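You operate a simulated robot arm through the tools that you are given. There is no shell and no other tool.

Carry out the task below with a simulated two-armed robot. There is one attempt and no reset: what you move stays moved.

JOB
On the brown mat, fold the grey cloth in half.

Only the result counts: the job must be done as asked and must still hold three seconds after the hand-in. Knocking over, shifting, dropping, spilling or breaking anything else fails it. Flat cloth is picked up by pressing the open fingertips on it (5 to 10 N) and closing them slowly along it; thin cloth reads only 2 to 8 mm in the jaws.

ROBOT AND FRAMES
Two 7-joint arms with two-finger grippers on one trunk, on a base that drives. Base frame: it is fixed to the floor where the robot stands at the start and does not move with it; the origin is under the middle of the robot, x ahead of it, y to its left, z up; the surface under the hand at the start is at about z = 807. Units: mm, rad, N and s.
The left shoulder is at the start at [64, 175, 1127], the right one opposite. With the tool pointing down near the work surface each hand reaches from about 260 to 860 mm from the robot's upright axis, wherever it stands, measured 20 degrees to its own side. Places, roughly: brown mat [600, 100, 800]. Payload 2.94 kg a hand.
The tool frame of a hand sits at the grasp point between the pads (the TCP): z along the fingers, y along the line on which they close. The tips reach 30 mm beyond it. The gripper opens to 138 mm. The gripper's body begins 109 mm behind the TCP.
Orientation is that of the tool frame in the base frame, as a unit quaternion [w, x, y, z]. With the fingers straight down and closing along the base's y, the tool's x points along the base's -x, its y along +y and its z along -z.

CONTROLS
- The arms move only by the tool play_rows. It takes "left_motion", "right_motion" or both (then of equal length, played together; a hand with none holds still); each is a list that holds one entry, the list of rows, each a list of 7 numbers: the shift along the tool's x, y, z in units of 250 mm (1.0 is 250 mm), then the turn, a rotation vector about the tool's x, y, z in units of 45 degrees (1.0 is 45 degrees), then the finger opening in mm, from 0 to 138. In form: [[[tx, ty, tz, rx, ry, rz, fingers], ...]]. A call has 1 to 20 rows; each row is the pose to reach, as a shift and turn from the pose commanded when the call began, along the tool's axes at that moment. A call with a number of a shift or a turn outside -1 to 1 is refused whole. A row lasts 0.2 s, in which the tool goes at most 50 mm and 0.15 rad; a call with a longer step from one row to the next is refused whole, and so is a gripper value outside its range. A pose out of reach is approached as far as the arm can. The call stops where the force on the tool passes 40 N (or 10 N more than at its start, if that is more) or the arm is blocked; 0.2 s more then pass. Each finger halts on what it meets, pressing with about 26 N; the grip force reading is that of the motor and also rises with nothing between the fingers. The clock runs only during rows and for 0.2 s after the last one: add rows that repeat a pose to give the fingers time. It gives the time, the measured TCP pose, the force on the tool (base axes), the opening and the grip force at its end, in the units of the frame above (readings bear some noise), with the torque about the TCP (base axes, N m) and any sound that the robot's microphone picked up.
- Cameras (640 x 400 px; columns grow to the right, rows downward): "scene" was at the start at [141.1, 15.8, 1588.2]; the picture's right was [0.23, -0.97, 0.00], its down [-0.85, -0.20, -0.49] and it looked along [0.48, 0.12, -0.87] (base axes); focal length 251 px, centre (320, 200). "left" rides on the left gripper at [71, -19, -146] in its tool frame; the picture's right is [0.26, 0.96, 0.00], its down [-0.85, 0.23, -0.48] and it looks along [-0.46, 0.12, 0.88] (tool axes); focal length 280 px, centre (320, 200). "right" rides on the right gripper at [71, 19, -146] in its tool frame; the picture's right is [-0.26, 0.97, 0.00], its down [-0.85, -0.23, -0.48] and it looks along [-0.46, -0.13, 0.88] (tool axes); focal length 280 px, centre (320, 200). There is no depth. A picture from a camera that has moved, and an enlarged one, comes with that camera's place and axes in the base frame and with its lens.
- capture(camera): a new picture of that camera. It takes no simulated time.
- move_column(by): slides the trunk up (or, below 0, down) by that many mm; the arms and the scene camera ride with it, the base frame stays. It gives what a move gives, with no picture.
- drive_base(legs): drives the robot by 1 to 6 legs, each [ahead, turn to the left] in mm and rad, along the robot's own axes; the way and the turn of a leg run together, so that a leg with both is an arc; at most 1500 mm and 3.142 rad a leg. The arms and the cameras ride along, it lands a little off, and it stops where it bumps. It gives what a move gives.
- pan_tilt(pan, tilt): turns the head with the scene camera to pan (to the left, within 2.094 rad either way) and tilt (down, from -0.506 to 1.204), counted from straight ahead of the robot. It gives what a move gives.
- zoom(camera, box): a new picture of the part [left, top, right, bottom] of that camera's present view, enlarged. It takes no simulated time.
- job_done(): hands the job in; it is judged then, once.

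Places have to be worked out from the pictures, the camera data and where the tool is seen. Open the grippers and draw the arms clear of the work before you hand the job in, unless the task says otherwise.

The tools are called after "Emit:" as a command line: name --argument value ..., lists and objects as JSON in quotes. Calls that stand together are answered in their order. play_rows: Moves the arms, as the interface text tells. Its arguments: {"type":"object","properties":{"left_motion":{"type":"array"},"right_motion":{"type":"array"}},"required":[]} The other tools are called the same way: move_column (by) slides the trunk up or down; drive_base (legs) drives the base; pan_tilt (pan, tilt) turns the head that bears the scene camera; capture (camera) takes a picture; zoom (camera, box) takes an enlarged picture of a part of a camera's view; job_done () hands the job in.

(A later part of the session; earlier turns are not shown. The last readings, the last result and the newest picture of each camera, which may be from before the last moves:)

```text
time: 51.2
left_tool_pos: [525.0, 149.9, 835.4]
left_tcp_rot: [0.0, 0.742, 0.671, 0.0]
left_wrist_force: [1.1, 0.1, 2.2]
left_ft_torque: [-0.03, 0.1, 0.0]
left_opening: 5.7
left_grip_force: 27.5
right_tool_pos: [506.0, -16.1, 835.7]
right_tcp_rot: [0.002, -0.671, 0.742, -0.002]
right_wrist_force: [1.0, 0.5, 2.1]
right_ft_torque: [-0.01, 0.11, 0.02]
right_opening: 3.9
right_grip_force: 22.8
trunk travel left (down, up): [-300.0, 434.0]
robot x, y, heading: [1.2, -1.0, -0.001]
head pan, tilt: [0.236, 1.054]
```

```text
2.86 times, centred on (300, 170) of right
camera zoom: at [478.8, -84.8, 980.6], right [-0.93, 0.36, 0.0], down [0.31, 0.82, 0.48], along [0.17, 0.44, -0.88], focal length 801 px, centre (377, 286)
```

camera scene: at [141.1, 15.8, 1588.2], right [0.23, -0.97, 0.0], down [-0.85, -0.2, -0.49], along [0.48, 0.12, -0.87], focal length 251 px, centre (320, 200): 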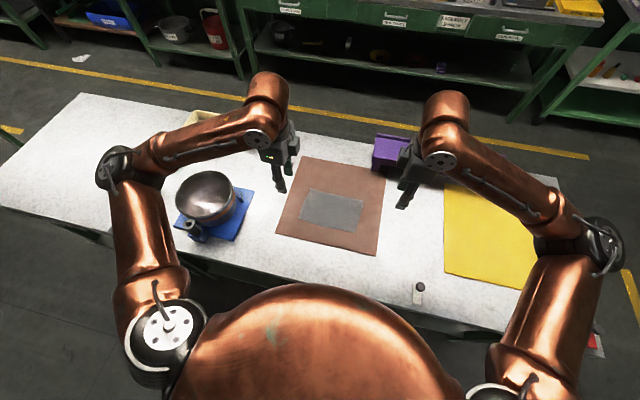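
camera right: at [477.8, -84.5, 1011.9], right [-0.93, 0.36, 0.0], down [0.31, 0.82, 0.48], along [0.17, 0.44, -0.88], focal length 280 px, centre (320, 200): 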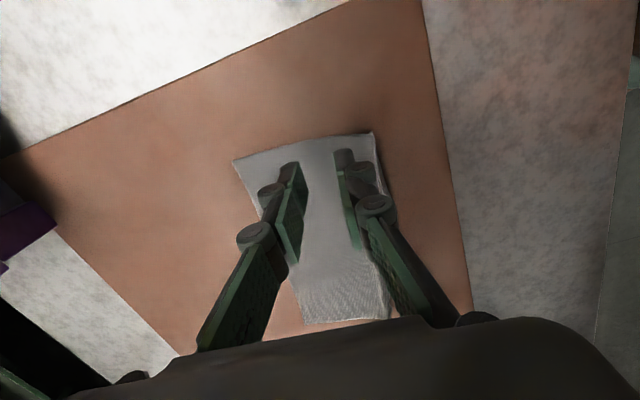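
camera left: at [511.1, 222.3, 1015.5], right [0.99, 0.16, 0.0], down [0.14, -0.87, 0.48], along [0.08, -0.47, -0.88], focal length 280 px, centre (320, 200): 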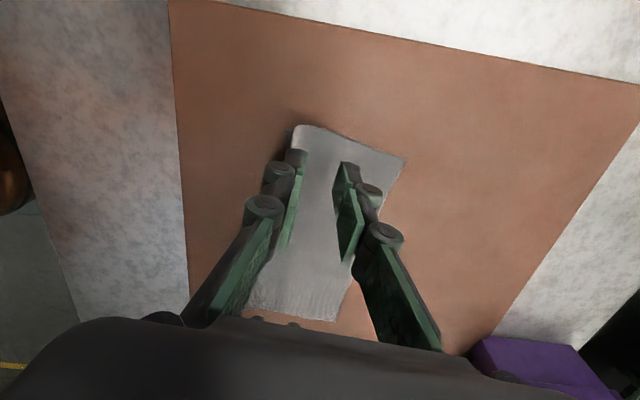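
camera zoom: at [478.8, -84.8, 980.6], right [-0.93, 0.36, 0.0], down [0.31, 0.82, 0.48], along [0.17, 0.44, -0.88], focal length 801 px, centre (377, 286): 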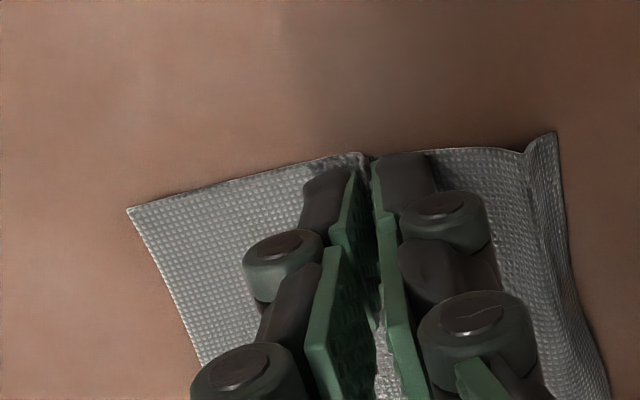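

Both hands hold the midline ridge (left 5.7 mm, right 3.9 mm). I lift both slowly by 85 mm together so the two halves hang.

Emit:
play_rows --left_motion '[[[0, 0, -0.02, 0, 0, 0, 0], [0, 0, -0.04, 0, 0, 0, 0], [0, 0, -0.06, 0, 0, 0, 0], [0, 0, -0.08, 0, 0, 0, 0], [0, 0, -0.11, 0, 0, 0, 0], [0, 0, -0.14, 0, 0, 0, 0], [0, 0, -0.17, 0, 0, 0, 0], [0, 0, -0.2, 0, 0, 0, 0], [0, 0, -0.23, 0, 0, 0, 0], [0, 0, -0.26, 0, 0, 0, 0], [0, 0, -0.29, 0, 0, 0, 0], [0, 0, -0.32, 0, 0, 0, 0], [0, 0, -0.34, 0, 0, 0, 0], [0, 0, -0.34, 0, 0, 0, 0], [0, 0, -0.34, 0, 0, 0, 0]]]' --right_motion '[[[0, 0, -0.02, 0, 0, 0, 0], [0, 0, -0.04, 0, 0, 0, 0], [0, 0, -0.06, 0, 0, 0, 0], [0, 0, -0.08, 0, 0, 0, 0], [0, 0, -0.11, 0, 0, 0, 0], [0, 0, -0.14, 0, 0, 0, 0], [0, 0, -0.17, 0, 0, 0, 0], [0, 0, -0.2, 0, 0, 0, 0], [0, 0, -0.23, 0, 0, 0, 0], [0, 0, -0.26, 0, 0, 0, 0], [0, 0, -0.29, 0, 0, 0, 0], [0, 0, -0.32, 0, 0, 0, 0], [0, 0, -0.34, 0, 0, 0, 0], [0, 0, -0.34, 0, 0, 0, 0], [0, 0, -0.34, 0, 0, 0, 0]]]'

Emit:
zoom --camera "left" --box '[220, 100, 460, 260]'

Emit:
zoom --camera "right" --box '[200, 100, 440, 260]'

Emit:
zoom --camera "scene" --box '[270, 150, 390, 250]'

```text
time: 54.4
left_tool_pos: [524.7, 149.4, 921.3]
left_tcp_rot: [0.0, 0.742, 0.671, -0.001]
left_wrist_force: [-1.2, 0.5, 2.9]
left_ft_torque: [-0.04, -0.13, 0.0]
left_opening: 0.1
left_grip_force: 22.5
right_tool_pos: [506.8, -16.6, 920.9]
right_tcp_rot: [0.0, -0.671, 0.742, 0.0]
right_wrist_force: [-0.5, 0.7, 2.8]
right_ft_torque: [-0.01, 0.02, 0.0]
right_opening: 1.5
right_grip_force: 29.0
trunk travel left (down, up): [-300.0, 434.0]
robot x, y, heading: [-1.7, 3.5, 0.003]
head pan, tilt: [0.236, 1.054]
```

```text
2.50 times, centred on (340, 180) of left
camera zoom: at [514.2, 221.4, 1064.8], right [0.99, 0.16, 0.0], down [0.14, -0.87, 0.48], along [0.08, -0.47, -0.88], focal length 701 px, centre (270, 250)
```

zoom: 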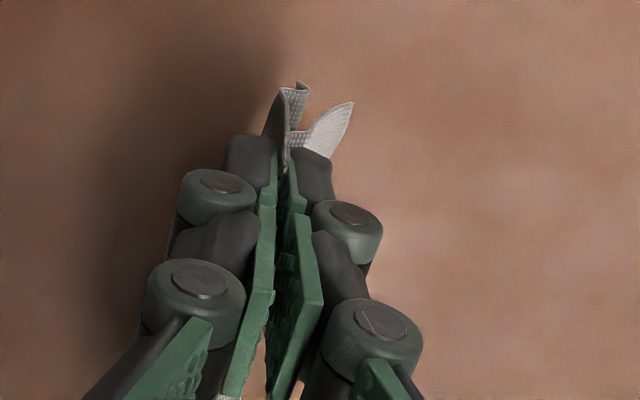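

```text
2.50 times, centred on (320, 180) of right
camera zoom: at [479.9, -84.7, 1064.9], right [-0.93, 0.36, 0.0], down [0.32, 0.82, 0.48], along [0.17, 0.44, -0.88], focal length 701 px, centre (320, 250)
```

zoom: 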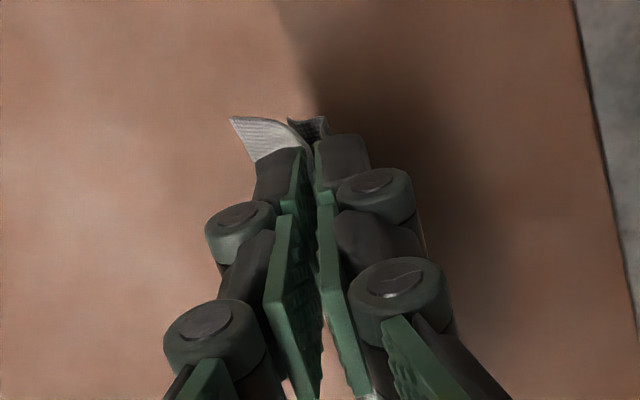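

```text
4.00 times, centred on (330, 200) of scene
camera zoom: at [141.1, 15.8, 1588.2], right [0.23, -0.97, 0.0], down [-0.85, -0.2, -0.49], along [0.48, 0.12, -0.87], focal length 1003 px, centre (280, 200)
```

zoom: 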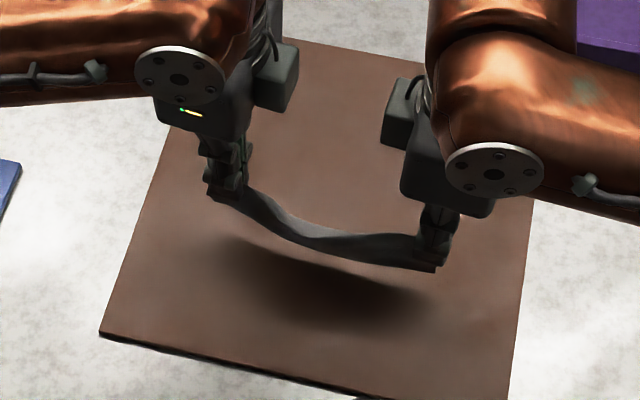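

The cloth hangs folded over the two jaws and is clear of the mat, though the crest sags between the hands. I spread the hands 3 mm each to tighten the fold line and look again.

Emit:
play_rows --left_motion '[[[0.004, 0, 0, 0, 0, 0, 0], [0.008, 0, 0, 0, 0, 0, 0], [0.012, 0, 0, 0, 0, 0, 0], [0.012, 0, 0, 0, 0, 0, 0], [0.012, 0, 0, 0, 0, 0, 0]]]' --right_motion '[[[0.004, 0, 0, 0, 0, 0, 0], [0.008, 0, 0, 0, 0, 0, 0], [0.012, 0, 0, 0, 0, 0, 0], [0.012, 0, 0, 0, 0, 0, 0], [0.012, 0, 0, 0, 0, 0, 0]]]'

Emit:
zoom --camera "scene" --box '[300, 170, 370, 230]'

Emit:
zoom --camera "left" --box '[290, 110, 370, 180]'

Emit:
zoom --camera "right" --box '[270, 110, 350, 180]'

```text
time: 55.6
left_tool_pos: [524.5, 152.4, 919.4]
left_tcp_rot: [-0.001, 0.742, 0.67, 0.0]
left_wrist_force: [-0.2, -0.3, -1.1]
left_ft_torque: [0.01, 0.02, 0.0]
left_opening: 6.7
left_grip_force: 27.6
right_tool_pos: [507.2, -19.2, 919.6]
right_tcp_rot: [0.0, -0.67, 0.742, 0.0]
right_wrist_force: [0.2, 0.2, -1.3]
right_ft_torque: [0.0, 0.02, 0.03]
right_opening: 5.4
right_grip_force: 34.3
trunk travel left (down, up): [-300.0, 434.0]
robot x, y, heading: [-1.8, 1.4, -0.003]
head pan, tilt: [0.236, 1.054]
```

```text
6.67 times, centred on (335, 200) of scene
camera zoom: at [141.0, 15.8, 1588.2], right [0.23, -0.97, 0.0], down [-0.85, -0.2, -0.49], along [0.48, 0.12, -0.87], focal length 1672 px, centre (220, 200)
```

zoom: 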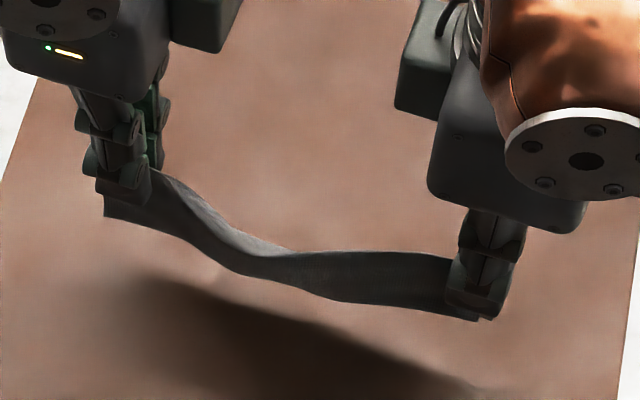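

```text
5.71 times, centred on (330, 145) of left
camera zoom: at [514.2, 224.3, 1064.8], right [0.99, 0.16, 0.0], down [0.14, -0.87, 0.48], along [0.08, -0.47, -0.88], focal length 1602 px, centre (263, 514)
```

zoom: 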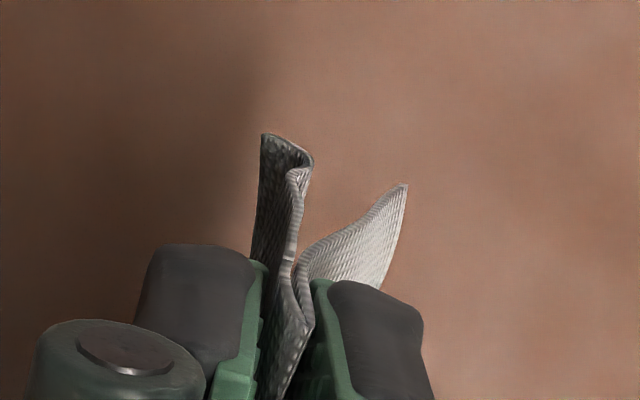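

```text
5.71 times, centred on (310, 145) of right
camera zoom: at [479.3, -87.8, 1064.8], right [-0.93, 0.36, 0.0], down [0.31, 0.82, 0.48], along [0.17, 0.44, -0.88], focal length 1602 px, centre (377, 514)
```

zoom: 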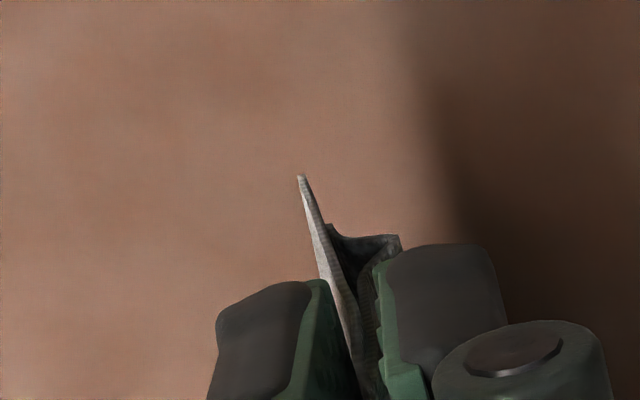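

The left and right flaps hang, the near flap toward me and the far flap away. I now lower 40 mm so the lower edges touch the mat, then drag +x 50 mm so both flaps trail behind toward me.

Emit:
play_rows --left_motion '[[[0, 0, 0.04, 0, 0, 0, 0], [0, 0, 0.08, 0, 0, 0, 0], [0, 0, 0.12, 0, 0, 0, 0], [0, 0, 0.16, 0, 0, 0, 0], [0, 0.02, 0.17, 0, 0, 0, 0], [0, 0.04, 0.18, 0, 0, 0, 0], [0, 0.07, 0.185, 0, 0, 0, 0], [0, 0.1, 0.19, 0, 0, 0, 0], [0, 0.13, 0.195, 0, 0, 0, 0], [0, 0.16, 0.2, 0, 0, 0, 0], [0, 0.18, 0.2, 0, 0, 0, 0], [0, 0.2, 0.2, 0, 0, 0, 0], [0, 0.2, 0.2, 0, 0, 0, 0]]]' --right_motion '[[[0, 0, 0.04, 0, 0, 0, 0], [0, 0, 0.08, 0, 0, 0, 0], [0, 0, 0.12, 0, 0, 0, 0], [0, 0, 0.16, 0, 0, 0, 0], [0, -0.02, 0.17, 0, 0, 0, 0], [0, -0.04, 0.18, 0, 0, 0, 0], [0, -0.07, 0.185, 0, 0, 0, 0], [0, -0.1, 0.19, 0, 0, 0, 0], [0, -0.13, 0.195, 0, 0, 0, 0], [0, -0.16, 0.2, 0, 0, 0, 0], [0, -0.18, 0.2, 0, 0, 0, 0], [0, -0.2, 0.2, 0, 0, 0, 0], [0, -0.2, 0.2, 0, 0, 0, 0]]]'

Emit:
zoom --camera "scene" --box '[280, 150, 380, 230]'

Emit:
zoom --camera "left" --box '[240, 90, 400, 210]'

Emit:
zoom --camera "right" --box '[240, 90, 400, 210]'

```text
time: 58.4
left_tool_pos: [575.1, 146.4, 871.2]
left_tcp_rot: [-0.001, 0.741, 0.671, 0.0]
left_wrist_force: [0.6, -0.3, -2.1]
left_ft_torque: [-0.01, 0.02, 0.0]
left_opening: 6.0
left_grip_force: 32.4
right_tool_pos: [555.9, -25.5, 872.0]
right_tcp_rot: [0.001, -0.67, 0.742, 0.0]
right_wrist_force: [0.4, 0.4, 1.6]
right_ft_torque: [-0.02, 0.05, -0.01]
right_opening: 3.1
right_grip_force: 33.1
trunk travel left (down, up): [-300.0, 434.0]
robot x, y, heading: [2.0, 1.6, 0.002]
head pan, tilt: [0.236, 1.054]
```

```text
5.00 times, centred on (330, 190) of scene
camera zoom: at [140.8, 15.8, 1588.2], right [0.23, -0.97, 0.0], down [-0.85, -0.2, -0.49], along [0.48, 0.12, -0.87], focal length 1254 px, centre (270, 250)
```

zoom: 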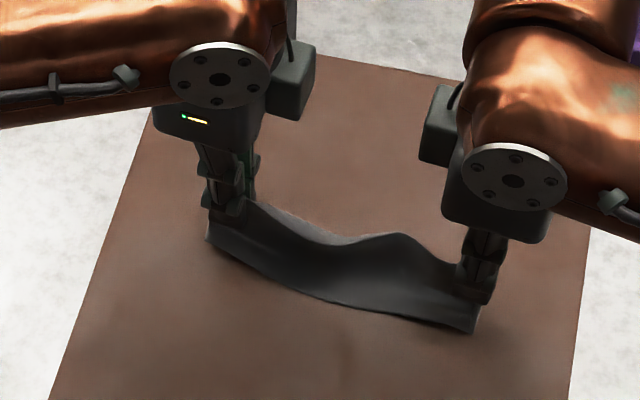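

```text
3.33 times, centred on (320, 150) of left
camera zoom: at [564.0, 219.0, 1015.7], right [0.99, 0.16, 0.0], down [0.14, -0.87, 0.48], along [0.08, -0.47, -0.88], focal length 935 px, centre (320, 367)
```

zoom: 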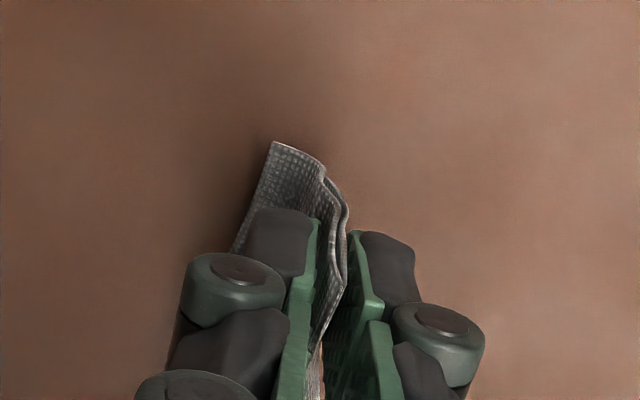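

```text
3.33 times, centred on (320, 150) of right
camera zoom: at [527.9, -93.2, 1015.8], right [-0.93, 0.36, 0.0], down [0.31, 0.82, 0.48], along [0.17, 0.44, -0.88], focal length 935 px, centre (320, 367)
```

zoom: 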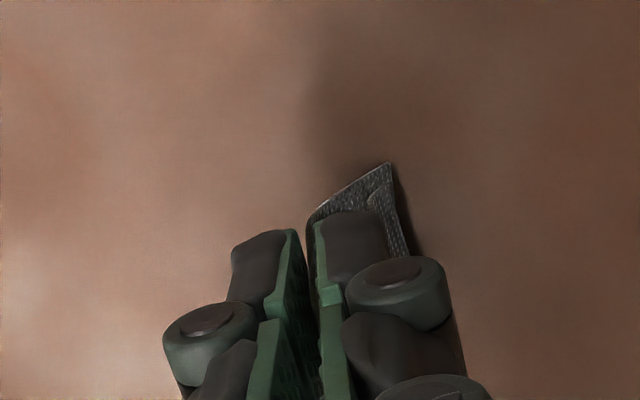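

Both flaps now trail toward me at the hands. I zoom in on the middle to understand the wave in the fold line before going on.

Emit:
zoom --camera "scene" --box '[310, 180, 380, 222]'

Emit:
zoom --camera "left" --box '[260, 180, 380, 300]'

Emit:
zoom --camera "right" --box '[260, 180, 380, 300]'

```text
9.14 times, centred on (345, 201) of scene
camera zoom: at [140.8, 15.8, 1588.2], right [0.23, -0.97, 0.0], down [-0.85, -0.2, -0.49], along [0.48, 0.12, -0.87], focal length 2293 px, centre (91, 191)
```

zoom: 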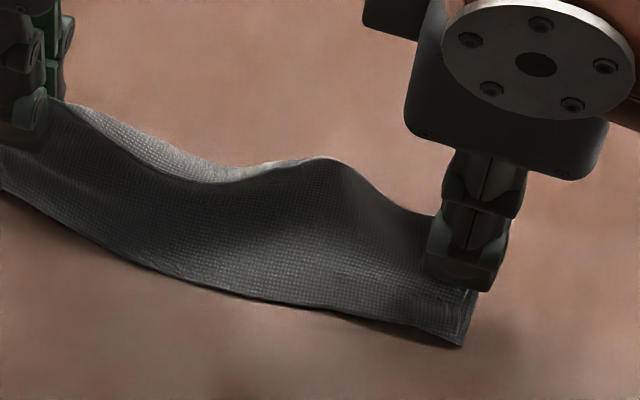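

```text
3.33 times, centred on (320, 240) of left
camera zoom: at [564.0, 219.0, 1015.7], right [0.99, 0.16, 0.0], down [0.14, -0.87, 0.48], along [0.08, -0.47, -0.88], focal length 935 px, centre (320, 67)
```

zoom: 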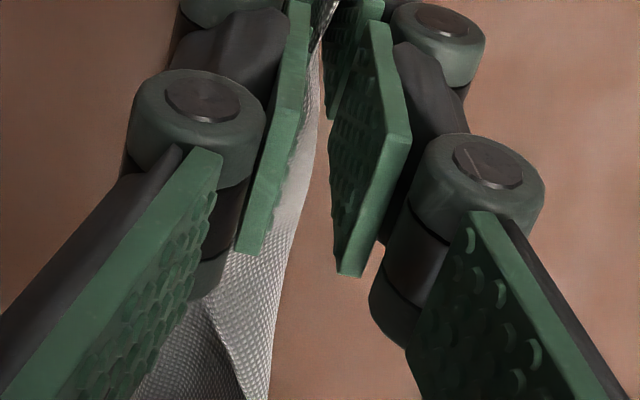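

```text
3.33 times, centred on (320, 240) of right
camera zoom: at [527.9, -93.2, 1015.8], right [-0.93, 0.36, 0.0], down [0.31, 0.82, 0.48], along [0.17, 0.44, -0.88], focal length 935 px, centre (320, 67)
```

zoom: 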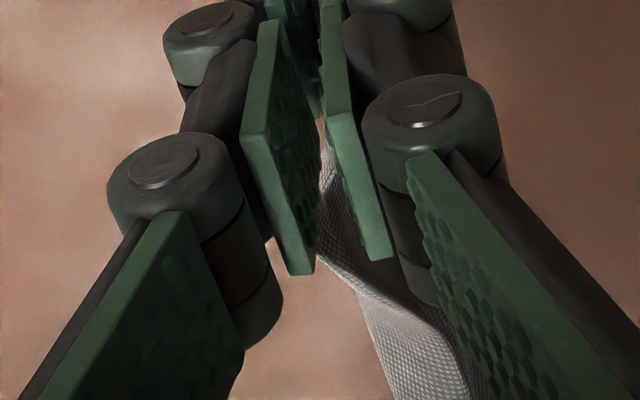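

The fold line still has slack in the middle. I spread the hands another 4 mm each, slowly, watching the sideways force.

Emit:
play_rows --left_motion '[[[0.004, 0, 0, 0, 0, 0, 0], [0.008, 0, 0, 0, 0, 0, 0], [0.012, 0, 0, 0, 0, 0, 0], [0.016, 0, 0, 0, 0, 0, 0], [0.016, 0, 0, 0, 0, 0, 0]]]' --right_motion '[[[0.004, 0, 0, 0, 0, 0, 0], [0.008, 0, 0, 0, 0, 0, 0], [0.012, 0, 0, 0, 0, 0, 0], [0.016, 0, 0, 0, 0, 0, 0], [0.016, 0, 0, 0, 0, 0, 0]]]'

Emit:
zoom --camera "scene" --box '[300, 180, 380, 230]'

Emit:
zoom --camera "left" --box '[240, 90, 400, 210]'

Emit:
zoom --camera "right" --box '[240, 90, 400, 210]'

```text
time: 59.6
left_tool_pos: [574.9, 150.6, 870.5]
left_tcp_rot: [0.0, 0.742, 0.67, 0.0]
left_wrist_force: [-1.3, -0.8, -1.0]
left_ft_torque: [-0.02, -0.12, -0.02]
left_opening: 1.2
left_grip_force: 19.3
right_tool_pos: [554.7, -29.1, 871.1]
right_tcp_rot: [0.0, -0.67, 0.742, 0.0]
right_wrist_force: [-0.3, 1.9, 2.3]
right_ft_torque: [0.08, 0.05, -0.01]
right_opening: 1.6
right_grip_force: 20.1
trunk travel left (down, up): [-300.0, 434.0]
robot x, y, heading: [1.3, 1.1, 0.002]
head pan, tilt: [0.236, 1.054]
```

```text
8.00 times, centred on (340, 205) of scene
camera zoom: at [140.8, 15.8, 1588.2], right [0.23, -0.97, 0.0], down [-0.85, -0.2, -0.49], along [0.48, 0.12, -0.87], focal length 2006 px, centre (160, 160)
```

zoom: 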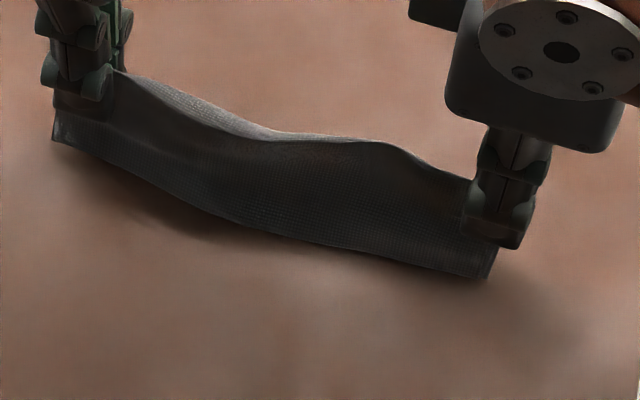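

```text
3.33 times, centred on (320, 150) of left
camera zoom: at [563.9, 223.3, 1015.2], right [0.99, 0.16, 0.0], down [0.14, -0.87, 0.48], along [0.08, -0.47, -0.88], focal length 935 px, centre (320, 367)
```

zoom: 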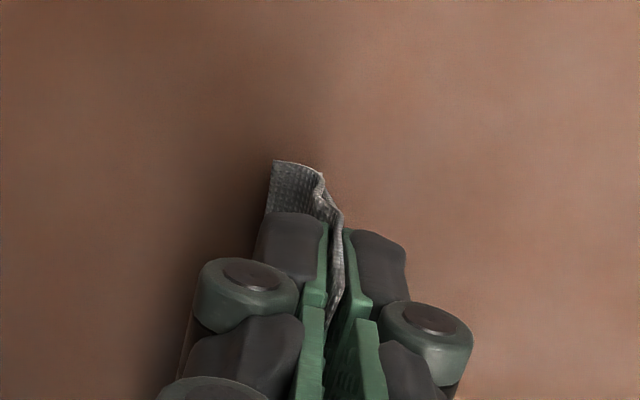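

```text
3.33 times, centred on (320, 150) of right
camera zoom: at [527.9, -97.3, 1015.5], right [-0.93, 0.36, 0.0], down [0.31, 0.82, 0.48], along [0.17, 0.44, -0.88], focal length 935 px, centre (320, 367)
```

zoom: 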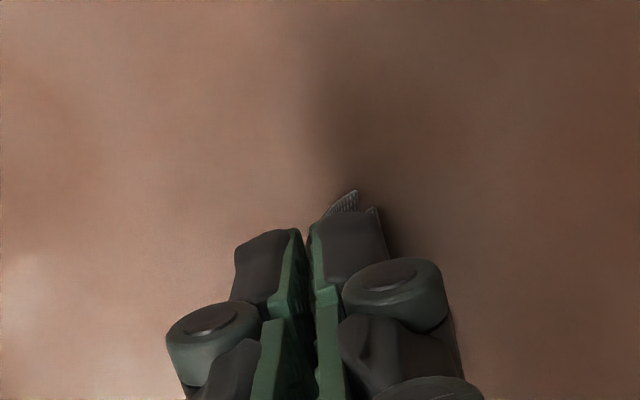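

The fold line is now nearly straight, with about 1–2 N of tension and the cloth starting to slip sideways, so no more spreading. I drag a further 45 mm in +x while lowering to about 8 mm tip height.

Emit:
play_rows --left_motion '[[[0, 0.02, 0.01, 0, 0, 0, 0], [0, 0.04, 0.02, 0, 0, 0, 0], [0, 0.06, 0.03, 0, 0, 0, 0], [0, 0.08, 0.045, 0, 0, 0, 0], [0, 0.1, 0.06, 0, 0, 0, 0], [0, 0.12, 0.075, 0, 0, 0, 0], [0, 0.14, 0.09, 0, 0, 0, 0], [0, 0.16, 0.1, 0, 0, 0, 0], [0, 0.18, 0.104, 0, 0, 0, 0], [0, 0.18, 0.104, 0, 0, 0, 0]]]' --right_motion '[[[0, -0.02, 0.01, 0, 0, 0, 0], [0, -0.04, 0.02, 0, 0, 0, 0], [0, -0.06, 0.03, 0, 0, 0, 0], [0, -0.08, 0.045, 0, 0, 0, 0], [0, -0.1, 0.06, 0, 0, 0, 0], [0, -0.12, 0.075, 0, 0, 0, 0], [0, -0.14, 0.09, 0, 0, 0, 0], [0, -0.16, 0.1, 0, 0, 0, 0], [0, -0.18, 0.104, 0, 0, 0, 0], [0, -0.18, 0.104, 0, 0, 0, 0]]]'

Emit:
zoom --camera "scene" --box '[290, 160, 380, 220]'

Emit:
zoom --camera "left" --box '[220, 90, 400, 210]'

Emit:
zoom --camera "right" --box '[240, 90, 420, 210]'

```text
time: 61.8
left_tool_pos: [619.5, 147.1, 844.9]
left_tcp_rot: [0.0, 0.742, 0.67, 0.0]
left_wrist_force: [-1.1, 0.1, -1.5]
left_ft_torque: [0.06, -0.02, -0.02]
left_opening: 1.5
left_grip_force: 19.4
right_tool_pos: [600.3, -33.4, 845.6]
right_tcp_rot: [0.0, -0.671, 0.742, 0.0]
right_wrist_force: [-0.6, 0.6, 2.5]
right_ft_torque: [0.03, -0.03, 0.0]
right_opening: 0.9
right_grip_force: 19.8
trunk travel left (down, up): [-300.0, 434.0]
robot x, y, heading: [-2.7, 0.2, 0.005]
head pan, tilt: [0.236, 1.054]
```

```text
6.67 times, centred on (335, 190) of scene
camera zoom: at [140.7, 15.7, 1588.2], right [0.23, -0.97, 0.0], down [-0.85, -0.2, -0.49], along [0.48, 0.12, -0.87], focal length 1672 px, centre (220, 267)
```

zoom: 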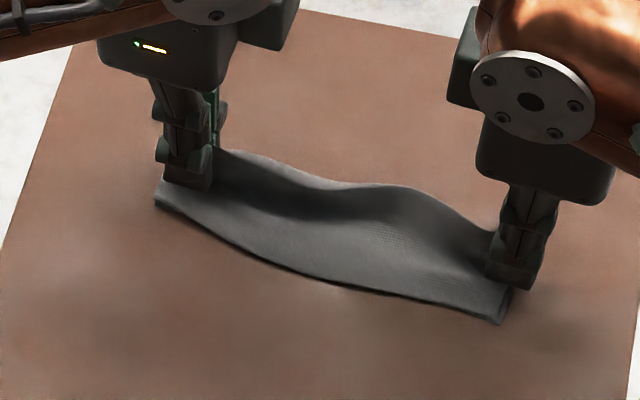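

```text
3.33 times, centred on (310, 150) of left
camera zoom: at [608.9, 218.2, 988.9], right [0.99, 0.16, 0.0], down [0.14, -0.87, 0.48], along [0.08, -0.47, -0.88], focal length 935 px, centre (353, 367)
```

zoom: 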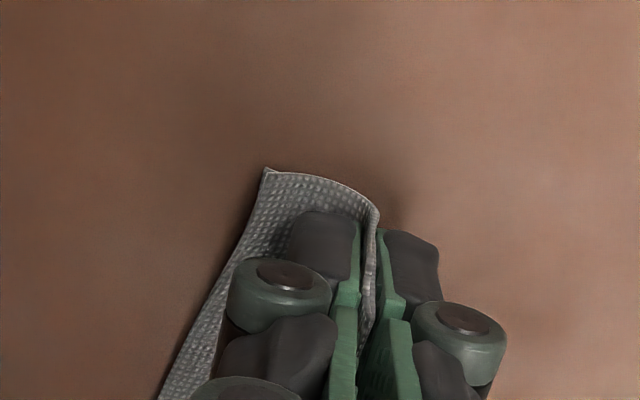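

```text
3.33 times, centred on (330, 150) of right
camera zoom: at [572.8, -101.1, 989.6], right [-0.93, 0.36, 0.0], down [0.31, 0.82, 0.48], along [0.17, 0.44, -0.88], focal length 935 px, centre (287, 367)
```

zoom: 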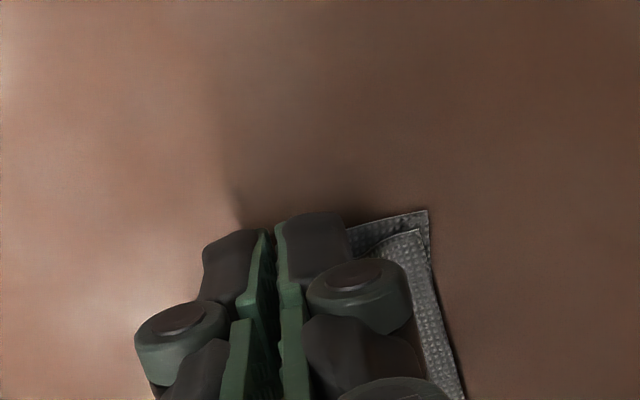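

The cloth now lies folded behind the hands; at the right corner the two layers are within about 5 mm. I lower the last 5 mm with a small +x move, then open slowly and rise straight up.

Emit:
play_rows --left_motion '[[[0, 0.008, 0.008, 0, 0, 0, 0], [0, 0.016, 0.014, 0, 0, 0, 0], [0, 0.02, 0.02, 0, 0, 0, 0], [0, 0.02, 0.02, 0, 0, 0, 0]]]' --right_motion '[[[0, -0.008, 0.008, 0, 0, 0, 0], [0, -0.016, 0.014, 0, 0, 0, 0], [0, -0.02, 0.02, 0, 0, 0, 0], [0, -0.02, 0.02, 0, 0, 0, 0]]]'

Emit:
zoom --camera "left" --box '[220, 90, 400, 210]'

Emit:
zoom --camera "right" --box '[240, 90, 420, 210]'

```text
time: 62.8
left_tool_pos: [624.4, 145.1, 840.3]
left_tcp_rot: [0.0, 0.742, 0.671, 0.0]
left_wrist_force: [-0.8, 0.8, 4.8]
left_ft_torque: [-0.05, -0.18, 0.0]
left_opening: 0.7
left_grip_force: 23.4
right_tool_pos: [604.3, -33.9, 840.7]
right_tcp_rot: [0.0, -0.671, 0.741, 0.0]
right_wrist_force: [0.0, -0.2, 1.8]
right_ft_torque: [-0.01, 0.04, 0.0]
right_opening: 0.5
right_grip_force: 20.0
trunk travel left (down, up): [-300.0, 434.0]
robot x, y, heading: [-2.0, 1.0, -0.0]
head pan, tilt: [0.236, 1.054]
```

```text
3.33 times, centred on (310, 150) of left
camera zoom: at [613.8, 217.5, 984.5], right [0.99, 0.16, 0.0], down [0.14, -0.87, 0.48], along [0.08, -0.47, -0.88], focal length 935 px, centre (353, 367)
```

zoom: 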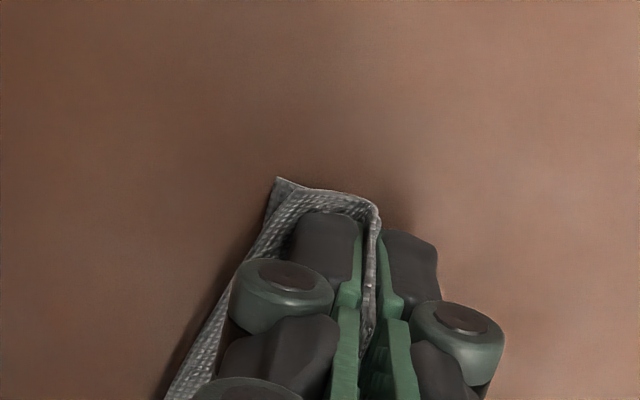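

```text
3.33 times, centred on (330, 150) of right
camera zoom: at [577.8, -101.8, 984.5], right [-0.93, 0.36, 0.0], down [0.31, 0.82, 0.48], along [0.17, 0.44, -0.88], focal length 935 px, centre (287, 367)
```

zoom: 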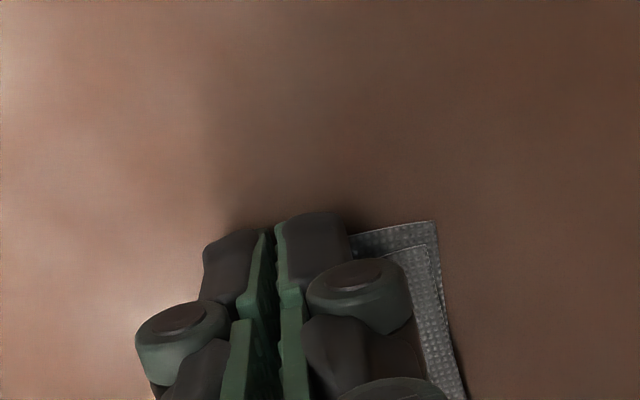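

The flaps look short at the jaws (left about 15 mm, right about 31 mm beyond the pads), so extra cloth seems to have crept up between the pads. I zoom in with the scene camera to check this before releasing.

Emit:
zoom --camera "scene" --box '[300, 165, 340, 195]'

Emit:
zoom --camera "scene" --box '[335, 175, 375, 205]'

Emit:
zoom --camera "left" --box '[280, 140, 360, 200]'

Emit:
zoom --camera "right" --box '[290, 140, 370, 200]'

```text
13.33 times, centred on (320, 180) of scene
camera zoom: at [140.6, 15.7, 1588.3], right [0.23, -0.97, 0.0], down [-0.85, -0.2, -0.49], along [0.48, 0.12, -0.87], focal length 3344 px, centre (320, 467)
```

zoom: 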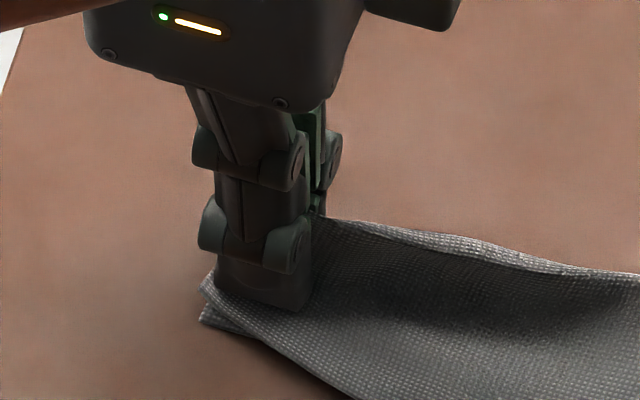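

```text
13.33 times, centred on (355, 190) of scene
camera zoom: at [140.6, 15.7, 1588.3], right [0.23, -0.97, 0.0], down [-0.85, -0.2, -0.49], along [0.48, 0.12, -0.87], focal length 3344 px, centre (-147, 333)
```

zoom: 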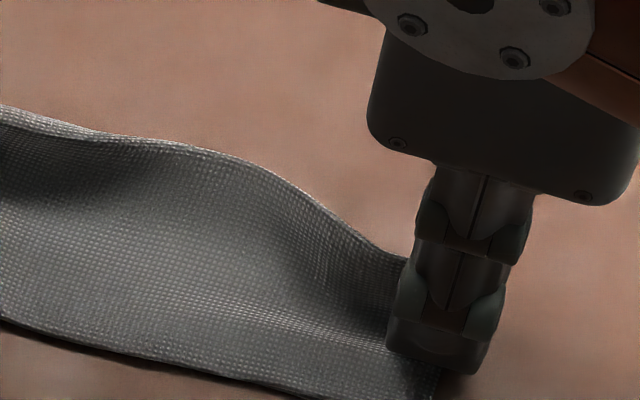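

```text
6.67 times, centred on (320, 170) of left
camera zoom: at [613.8, 217.5, 984.5], right [0.99, 0.16, 0.0], down [0.14, -0.87, 0.48], along [0.08, -0.47, -0.88], focal length 1869 px, centre (320, 400)
```

zoom: 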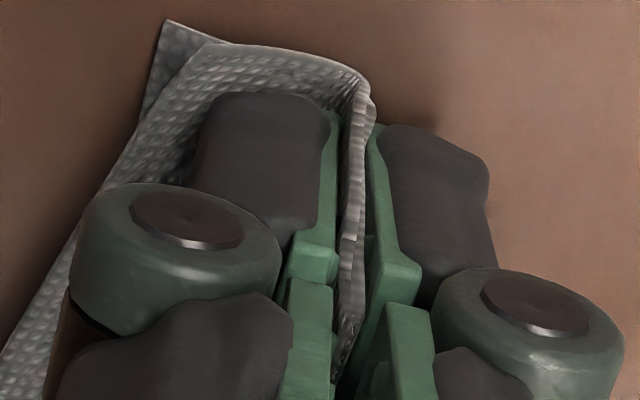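

```text
6.67 times, centred on (330, 170) of right
camera zoom: at [577.8, -101.8, 984.5], right [-0.93, 0.36, 0.0], down [0.31, 0.82, 0.48], along [0.17, 0.44, -0.88], focal length 1869 px, centre (253, 400)
```

zoom: 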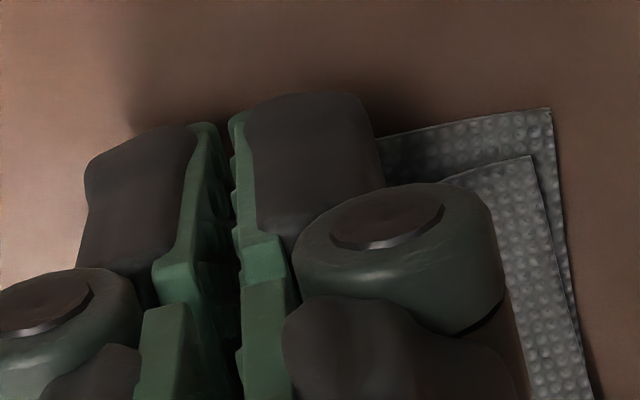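

The two layers are well aligned at both ends (within about 5 mm), with the doubled fold standing between the pads. I raise 1.5 mm, open gently to 20 mm and rise straight up, so the standing fold can flop away from me.

Emit:
play_rows --left_motion '[[[0, 0, -0.006, 0, 0, 0, 2], [0, 0, -0.006, 0, 0, 0, 6], [0, 0, -0.006, 0, 0, 0, 10], [0, 0, -0.006, 0, 0, 0, 14], [0, 0, -0.006, 0, 0, 0, 18], [0, 0, -0.006, 0, 0, 0, 20], [0, 0, -0.02, 0, 0, 0, 20], [0, 0, -0.05, 0, 0, 0, 20], [0, 0, -0.08, 0, 0, 0, 20], [0, 0, -0.12, 0, 0, 0, 22], [0, 0, -0.18, 0, 0, 0, 24], [0, 0, -0.26, 0, 0, 0, 24], [0, 0, -0.36, 0, 0, 0, 24], [0, 0, -0.44, 0, 0, 0, 24]]]' --right_motion '[[[0, 0, -0.006, 0, 0, 0, 2], [0, 0, -0.006, 0, 0, 0, 6], [0, 0, -0.006, 0, 0, 0, 10], [0, 0, -0.006, 0, 0, 0, 14], [0, 0, -0.006, 0, 0, 0, 18], [0, 0, -0.006, 0, 0, 0, 20], [0, 0, -0.02, 0, 0, 0, 20], [0, 0, -0.05, 0, 0, 0, 20], [0, 0, -0.08, 0, 0, 0, 20], [0, 0, -0.12, 0, 0, 0, 22], [0, 0, -0.18, 0, 0, 0, 24], [0, 0, -0.26, 0, 0, 0, 24], [0, 0, -0.36, 0, 0, 0, 24], [0, 0, -0.44, 0, 0, 0, 24]]]'

Emit:
zoom --camera "scene" --box '[280, 150, 380, 220]'

Emit:
capture --camera "left"

Emit:
capture --camera "right"

```text
time: 65.8
left_tool_pos: [624.9, 146.4, 949.7]
left_tcp_rot: [0.0, 0.742, 0.67, 0.0]
left_wrist_force: [-0.2, 0.1, 0.1]
left_ft_torque: [-0.02, 0.03, 0.01]
left_opening: 24.3
left_grip_force: 0.1
right_tool_pos: [604.9, -32.2, 950.7]
right_tcp_rot: [0.0, -0.671, 0.742, -0.001]
right_wrist_force: [0.3, -0.5, 0.6]
right_ft_torque: [-0.01, 0.0, 0.0]
right_opening: 23.6
right_grip_force: 0.2
trunk travel left (down, up): [-300.0, 434.0]
robot x, y, heading: [2.6, -3.7, 0.001]
head pan, tilt: [0.236, 1.054]
```

```text
5.71 times, centred on (330, 185) of scene
camera zoom: at [140.7, 15.7, 1588.2], right [0.23, -0.97, 0.0], down [-0.85, -0.2, -0.49], along [0.48, 0.12, -0.87], focal length 1433 px, centre (263, 286)
```

zoom: 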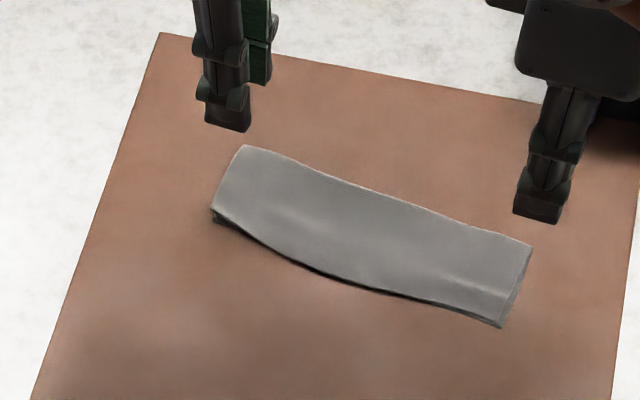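

```text
taken
camera left: at [614.1, 218.2, 1095.1], right [0.99, 0.16, 0.0], down [0.14, -0.87, 0.48], along [0.08, -0.47, -0.88], focal length 280 px, centre (320, 200)
```

left: 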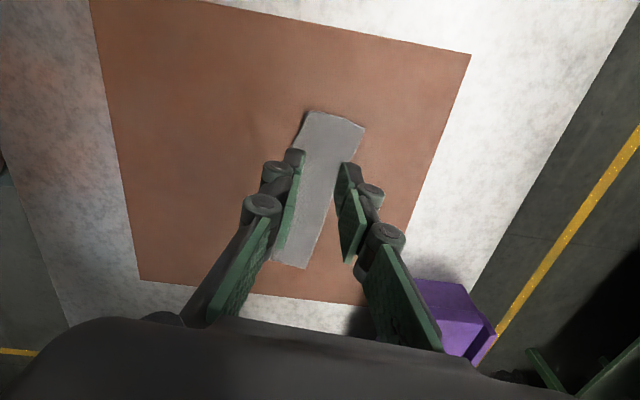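

```text
taken
camera right: at [577.5, -101.5, 1095.1], right [-0.93, 0.36, 0.0], down [0.31, 0.82, 0.48], along [0.17, 0.44, -0.88], focal length 280 px, centre (320, 200)
```

right: 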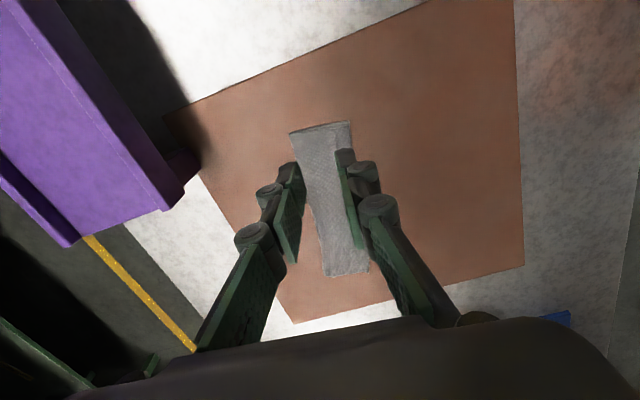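

Excellent: the fold flopped forward and the cloth now lies as a narrow doubled strip. I move the hands outward to inspect it.

Emit:
play_rows --left_motion '[[[0.08, -0.06, -0.08, 0, 0, 0, 40], [0.18, -0.14, -0.14, 0, 0, 0, 40], [0.3, -0.22, -0.18, 0, 0, 0, 40], [0.42, -0.3, -0.2, 0, 0, 0, 40], [0.5, -0.36, -0.2, 0, 0, 0, 40]]]' --right_motion '[[[0.08, 0.06, -0.08, 0, 0, 0, 40], [0.18, 0.12, -0.14, 0, 0, 0, 40], [0.28, 0.16, -0.18, 0, 0, 0, 40], [0.38, 0.2, -0.2, 0, 0, 0, 40], [0.44, 0.2, -0.2, 0, 0, 0, 40]]]'

Emit:
zoom --camera "scene" --box '[290, 160, 380, 220]'

Emit:
capture --camera "left"

Emit:
capture --camera "right"

```text
time: 67.0
left_tool_pos: [548.4, 279.8, 999.6]
left_tcp_rot: [0.0, 0.742, 0.671, 0.0]
left_wrist_force: [-0.2, 0.2, 0.6]
left_ft_torque: [0.0, -0.01, 0.01]
left_opening: 40.1
left_grip_force: 0.1
right_tool_pos: [544.5, -138.5, 1000.0]
right_tcp_rot: [0.0, -0.67, 0.742, 0.0]
right_wrist_force: [0.2, 0.0, 0.1]
right_ft_torque: [0.0, -0.01, -0.04]
right_opening: 40.1
right_grip_force: 0.1
trunk travel left (down, up): [-300.0, 434.0]
robot x, y, heading: [1.3, -2.8, 0.0]
head pan, tilt: [0.236, 1.054]
```

```text
6.67 times, centred on (335, 190) of scene
camera zoom: at [140.6, 16.0, 1588.2], right [0.23, -0.97, 0.0], down [-0.85, -0.2, -0.49], along [0.48, 0.12, -0.87], focal length 1672 px, centre (220, 267)
```

zoom: 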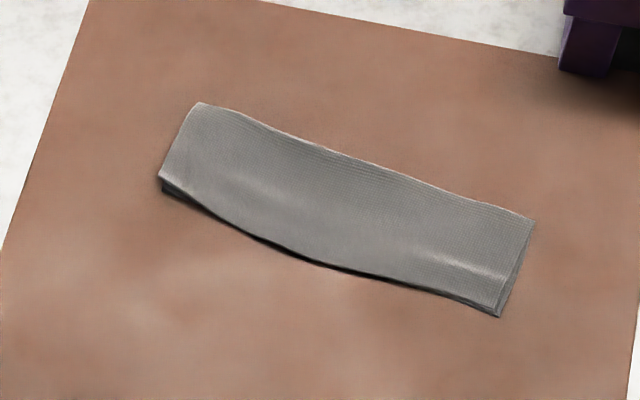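

```text
taken
camera left: at [537.1, 351.6, 1144.2], right [0.99, 0.16, 0.0], down [0.14, -0.87, 0.48], along [0.08, -0.47, -0.88], focal length 280 px, centre (320, 200)
```

left: 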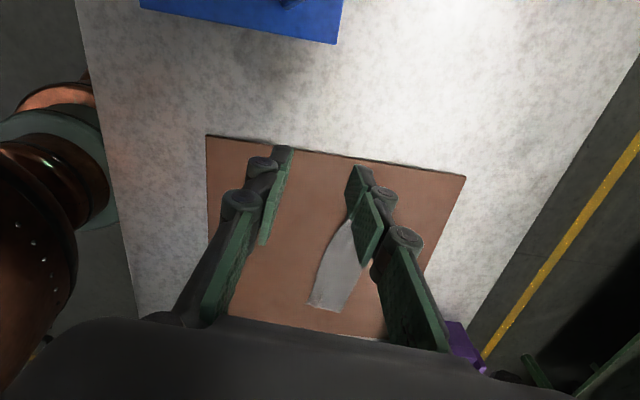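

```text
taken
camera right: at [516.9, -206.9, 1144.9], right [-0.93, 0.36, 0.0], down [0.31, 0.82, 0.48], along [0.17, 0.44, -0.88], focal length 280 px, centre (320, 200)
```

right: 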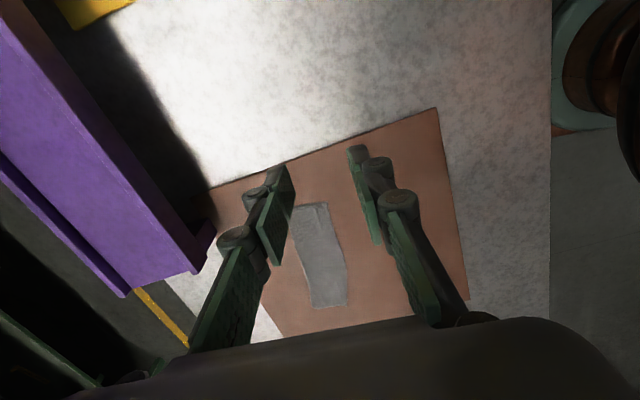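

The strip is about 65 mm wide by 195 mm long, as it should be, but the left near corner seems slightly raised. I zoom in there and along the near edge.

Emit:
zoom --camera "scene" --box '[305, 170, 340, 200]'

Emit:
zoom --camera "scene" --box '[340, 180, 380, 210]'

Emit:
zoom --camera "right" --box '[260, 190, 380, 320]'

Emit:
zoom --camera "left" --box '[290, 180, 390, 320]'

```text
13.33 times, centred on (322, 185) of scene
camera zoom: at [140.6, 16.0, 1588.2], right [0.23, -0.97, 0.0], down [-0.85, -0.2, -0.49], along [0.48, 0.12, -0.87], focal length 3344 px, centre (287, 400)
```

zoom: 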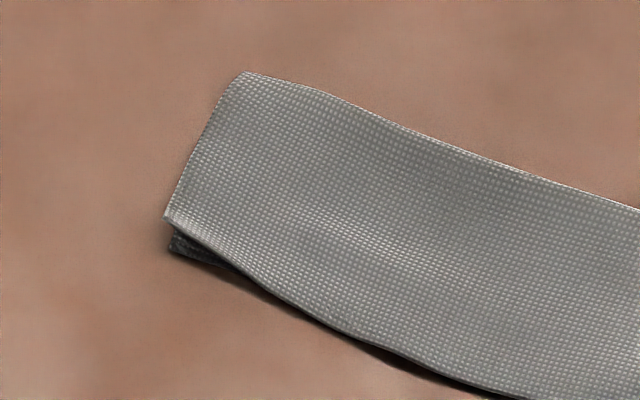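

```text
13.33 times, centred on (360, 195) of scene
camera zoom: at [140.6, 16.0, 1588.2], right [0.23, -0.97, 0.0], down [-0.85, -0.2, -0.49], along [0.48, 0.12, -0.87], focal length 3344 px, centre (-213, 267)
```

zoom: 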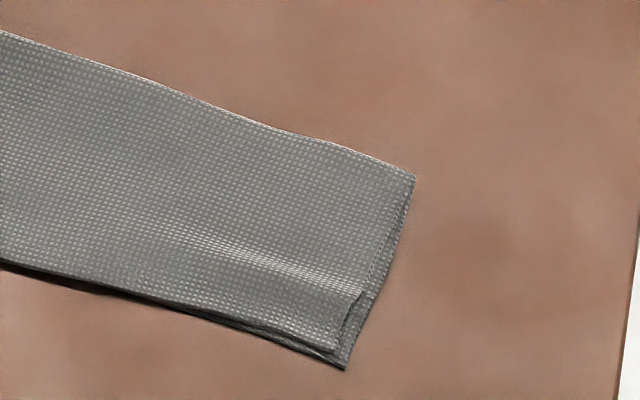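

```text
3.08 times, centred on (320, 255) of right
camera zoom: at [516.9, -206.9, 1144.9], right [-0.93, 0.36, 0.0], down [0.31, 0.82, 0.48], along [0.17, 0.44, -0.88], focal length 863 px, centre (320, 31)
```

zoom: 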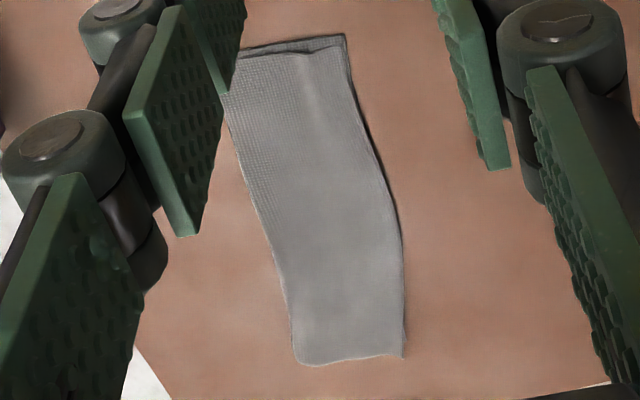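

```text
2.86 times, centred on (340, 250) of left
camera zoom: at [537.1, 351.6, 1144.2], right [0.99, 0.16, 0.0], down [0.14, -0.87, 0.48], along [0.08, -0.47, -0.88], focal length 801 px, centre (263, 57)
```

zoom: 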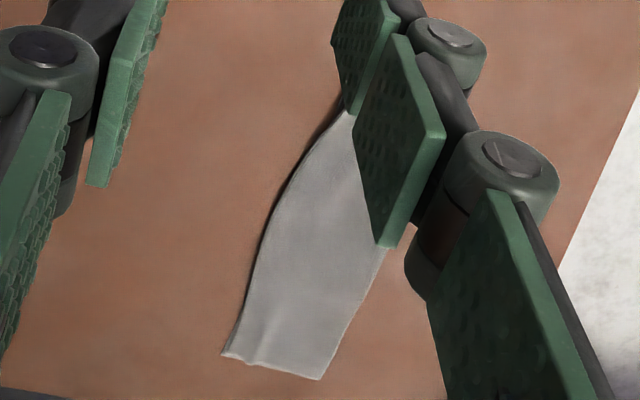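

The fold is neat; only the near-left corner shows a gap between the layers. I bring the left hand back over the left end, without touching, for a close look.

Emit:
play_rows --left_motion '[[[-0.08, 0.08, 0.04, 0, 0, 0, 50], [-0.17, 0.16, 0.1, 0, 0, 0, 50], [-0.26, 0.24, 0.16, 0, 0, 0, 50], [-0.35, 0.32, 0.24, 0, 0, 0, 50], [-0.422, 0.391, 0.32, 0, 0, 0, 50], [-0.422, 0.391, 0.32, 0, 0, 0, 50]]]'

Emit:
zoom --camera "left" --box '[240, 80, 420, 220]'

Emit:
zoom --camera "scene" --box '[290, 150, 380, 215]'

```text
time: 68.4
left_tool_pos: [635.9, 166.7, 919.3]
left_tcp_rot: [0.0, 0.742, 0.67, 0.001]
left_wrist_force: [-0.4, 0.8, 0.5]
left_ft_torque: [0.0, -0.05, -0.01]
left_opening: 49.9
left_grip_force: 0.0
right_tool_pos: [544.3, -137.1, 999.4]
right_tcp_rot: [0.0, -0.67, 0.742, -0.001]
right_wrist_force: [-0.4, 1.2, -0.6]
right_ft_torque: [0.02, -0.03, 0.03]
right_opening: 39.7
right_grip_force: 0.1
trunk travel left (down, up): [-300.0, 434.0]
robot x, y, heading: [-1.0, -3.3, -0.002]
head pan, tilt: [0.236, 1.054]
```

```text
2.86 times, centred on (330, 150) of left
camera zoom: at [625.4, 238.0, 1063.7], right [0.99, 0.16, 0.0], down [0.14, -0.87, 0.48], along [0.08, -0.47, -0.88], focal length 801 px, centre (291, 343)
```

zoom: 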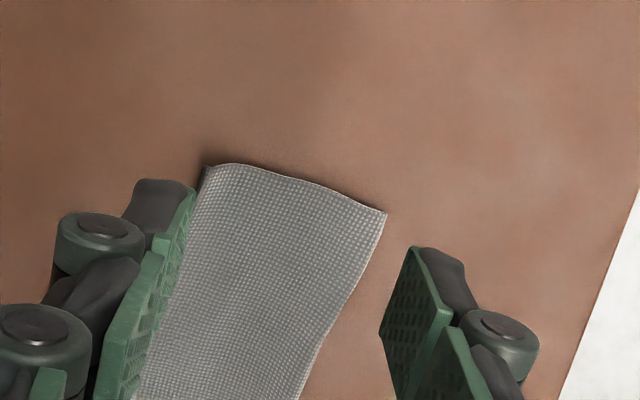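

```text
6.15 times, centred on (335, 182) of scene
camera zoom: at [140.6, 16.1, 1588.3], right [0.23, -0.97, 0.0], down [-0.85, -0.2, -0.49], along [0.48, 0.12, -0.87], focal length 1544 px, centre (228, 308)
```

zoom: 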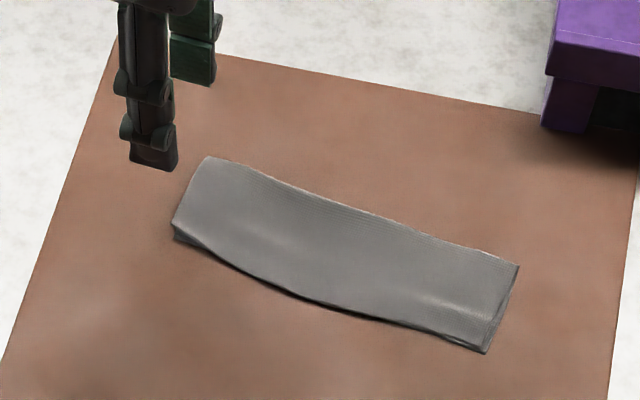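

The near-left edge is just bent down by about 6–8 mm over a short length, and everything else is flat and aligned. I'll pat that end gently: jaws at 30 mm, fingertips over (620,150) and (660,150), lowered to just above the cloth first.

Emit:
play_rows --left_motion '[[[-0.03, 0.012, 0.08, 0, 0, 0, 40], [-0.062, 0.024, 0.16, 0, 0, 0, 30], [-0.062, 0.024, 0.22, 0, 0, 0, 30], [-0.062, 0.024, 0.26, 0, 0, 0, 30], [-0.062, 0.024, 0.28, 0, 0, 0, 30], [-0.062, 0.024, 0.28, 0, 0, 0, 30]]]'

Emit:
zoom --camera "left" --box '[220, 80, 420, 220]'

```text
time: 69.8
left_tool_pos: [638.9, 149.0, 849.1]
left_tcp_rot: [0.001, 0.742, 0.67, 0.0]
left_wrist_force: [1.4, 0.8, 0.0]
left_ft_torque: [-0.04, -0.02, 0.01]
left_opening: 30.0
left_grip_force: 0.1
right_tool_pos: [545.1, -139.0, 999.4]
right_tcp_rot: [0.001, -0.67, 0.742, 0.001]
right_wrist_force: [0.3, -1.1, 0.1]
right_ft_torque: [0.0, 0.01, -0.01]
right_opening: 39.7
right_grip_force: 0.2
trunk travel left (down, up): [-300.0, 434.0]
robot x, y, heading: [-2.0, 0.1, -0.001]
head pan, tilt: [0.236, 1.054]
```

```text
2.86 times, centred on (320, 150) of left
camera zoom: at [628.0, 221.0, 994.1], right [0.99, 0.16, 0.0], down [0.14, -0.87, 0.48], along [0.08, -0.47, -0.88], focal length 801 px, centre (320, 343)
```

zoom: 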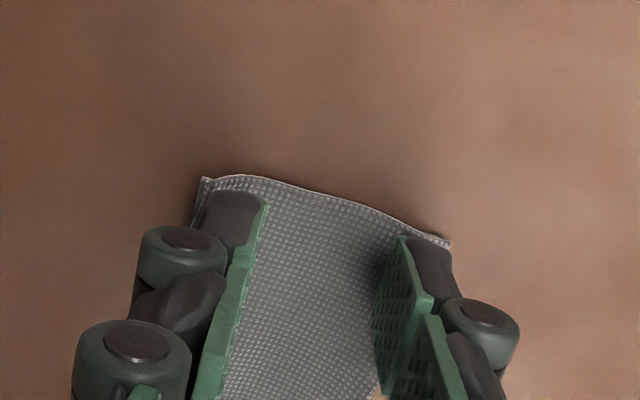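

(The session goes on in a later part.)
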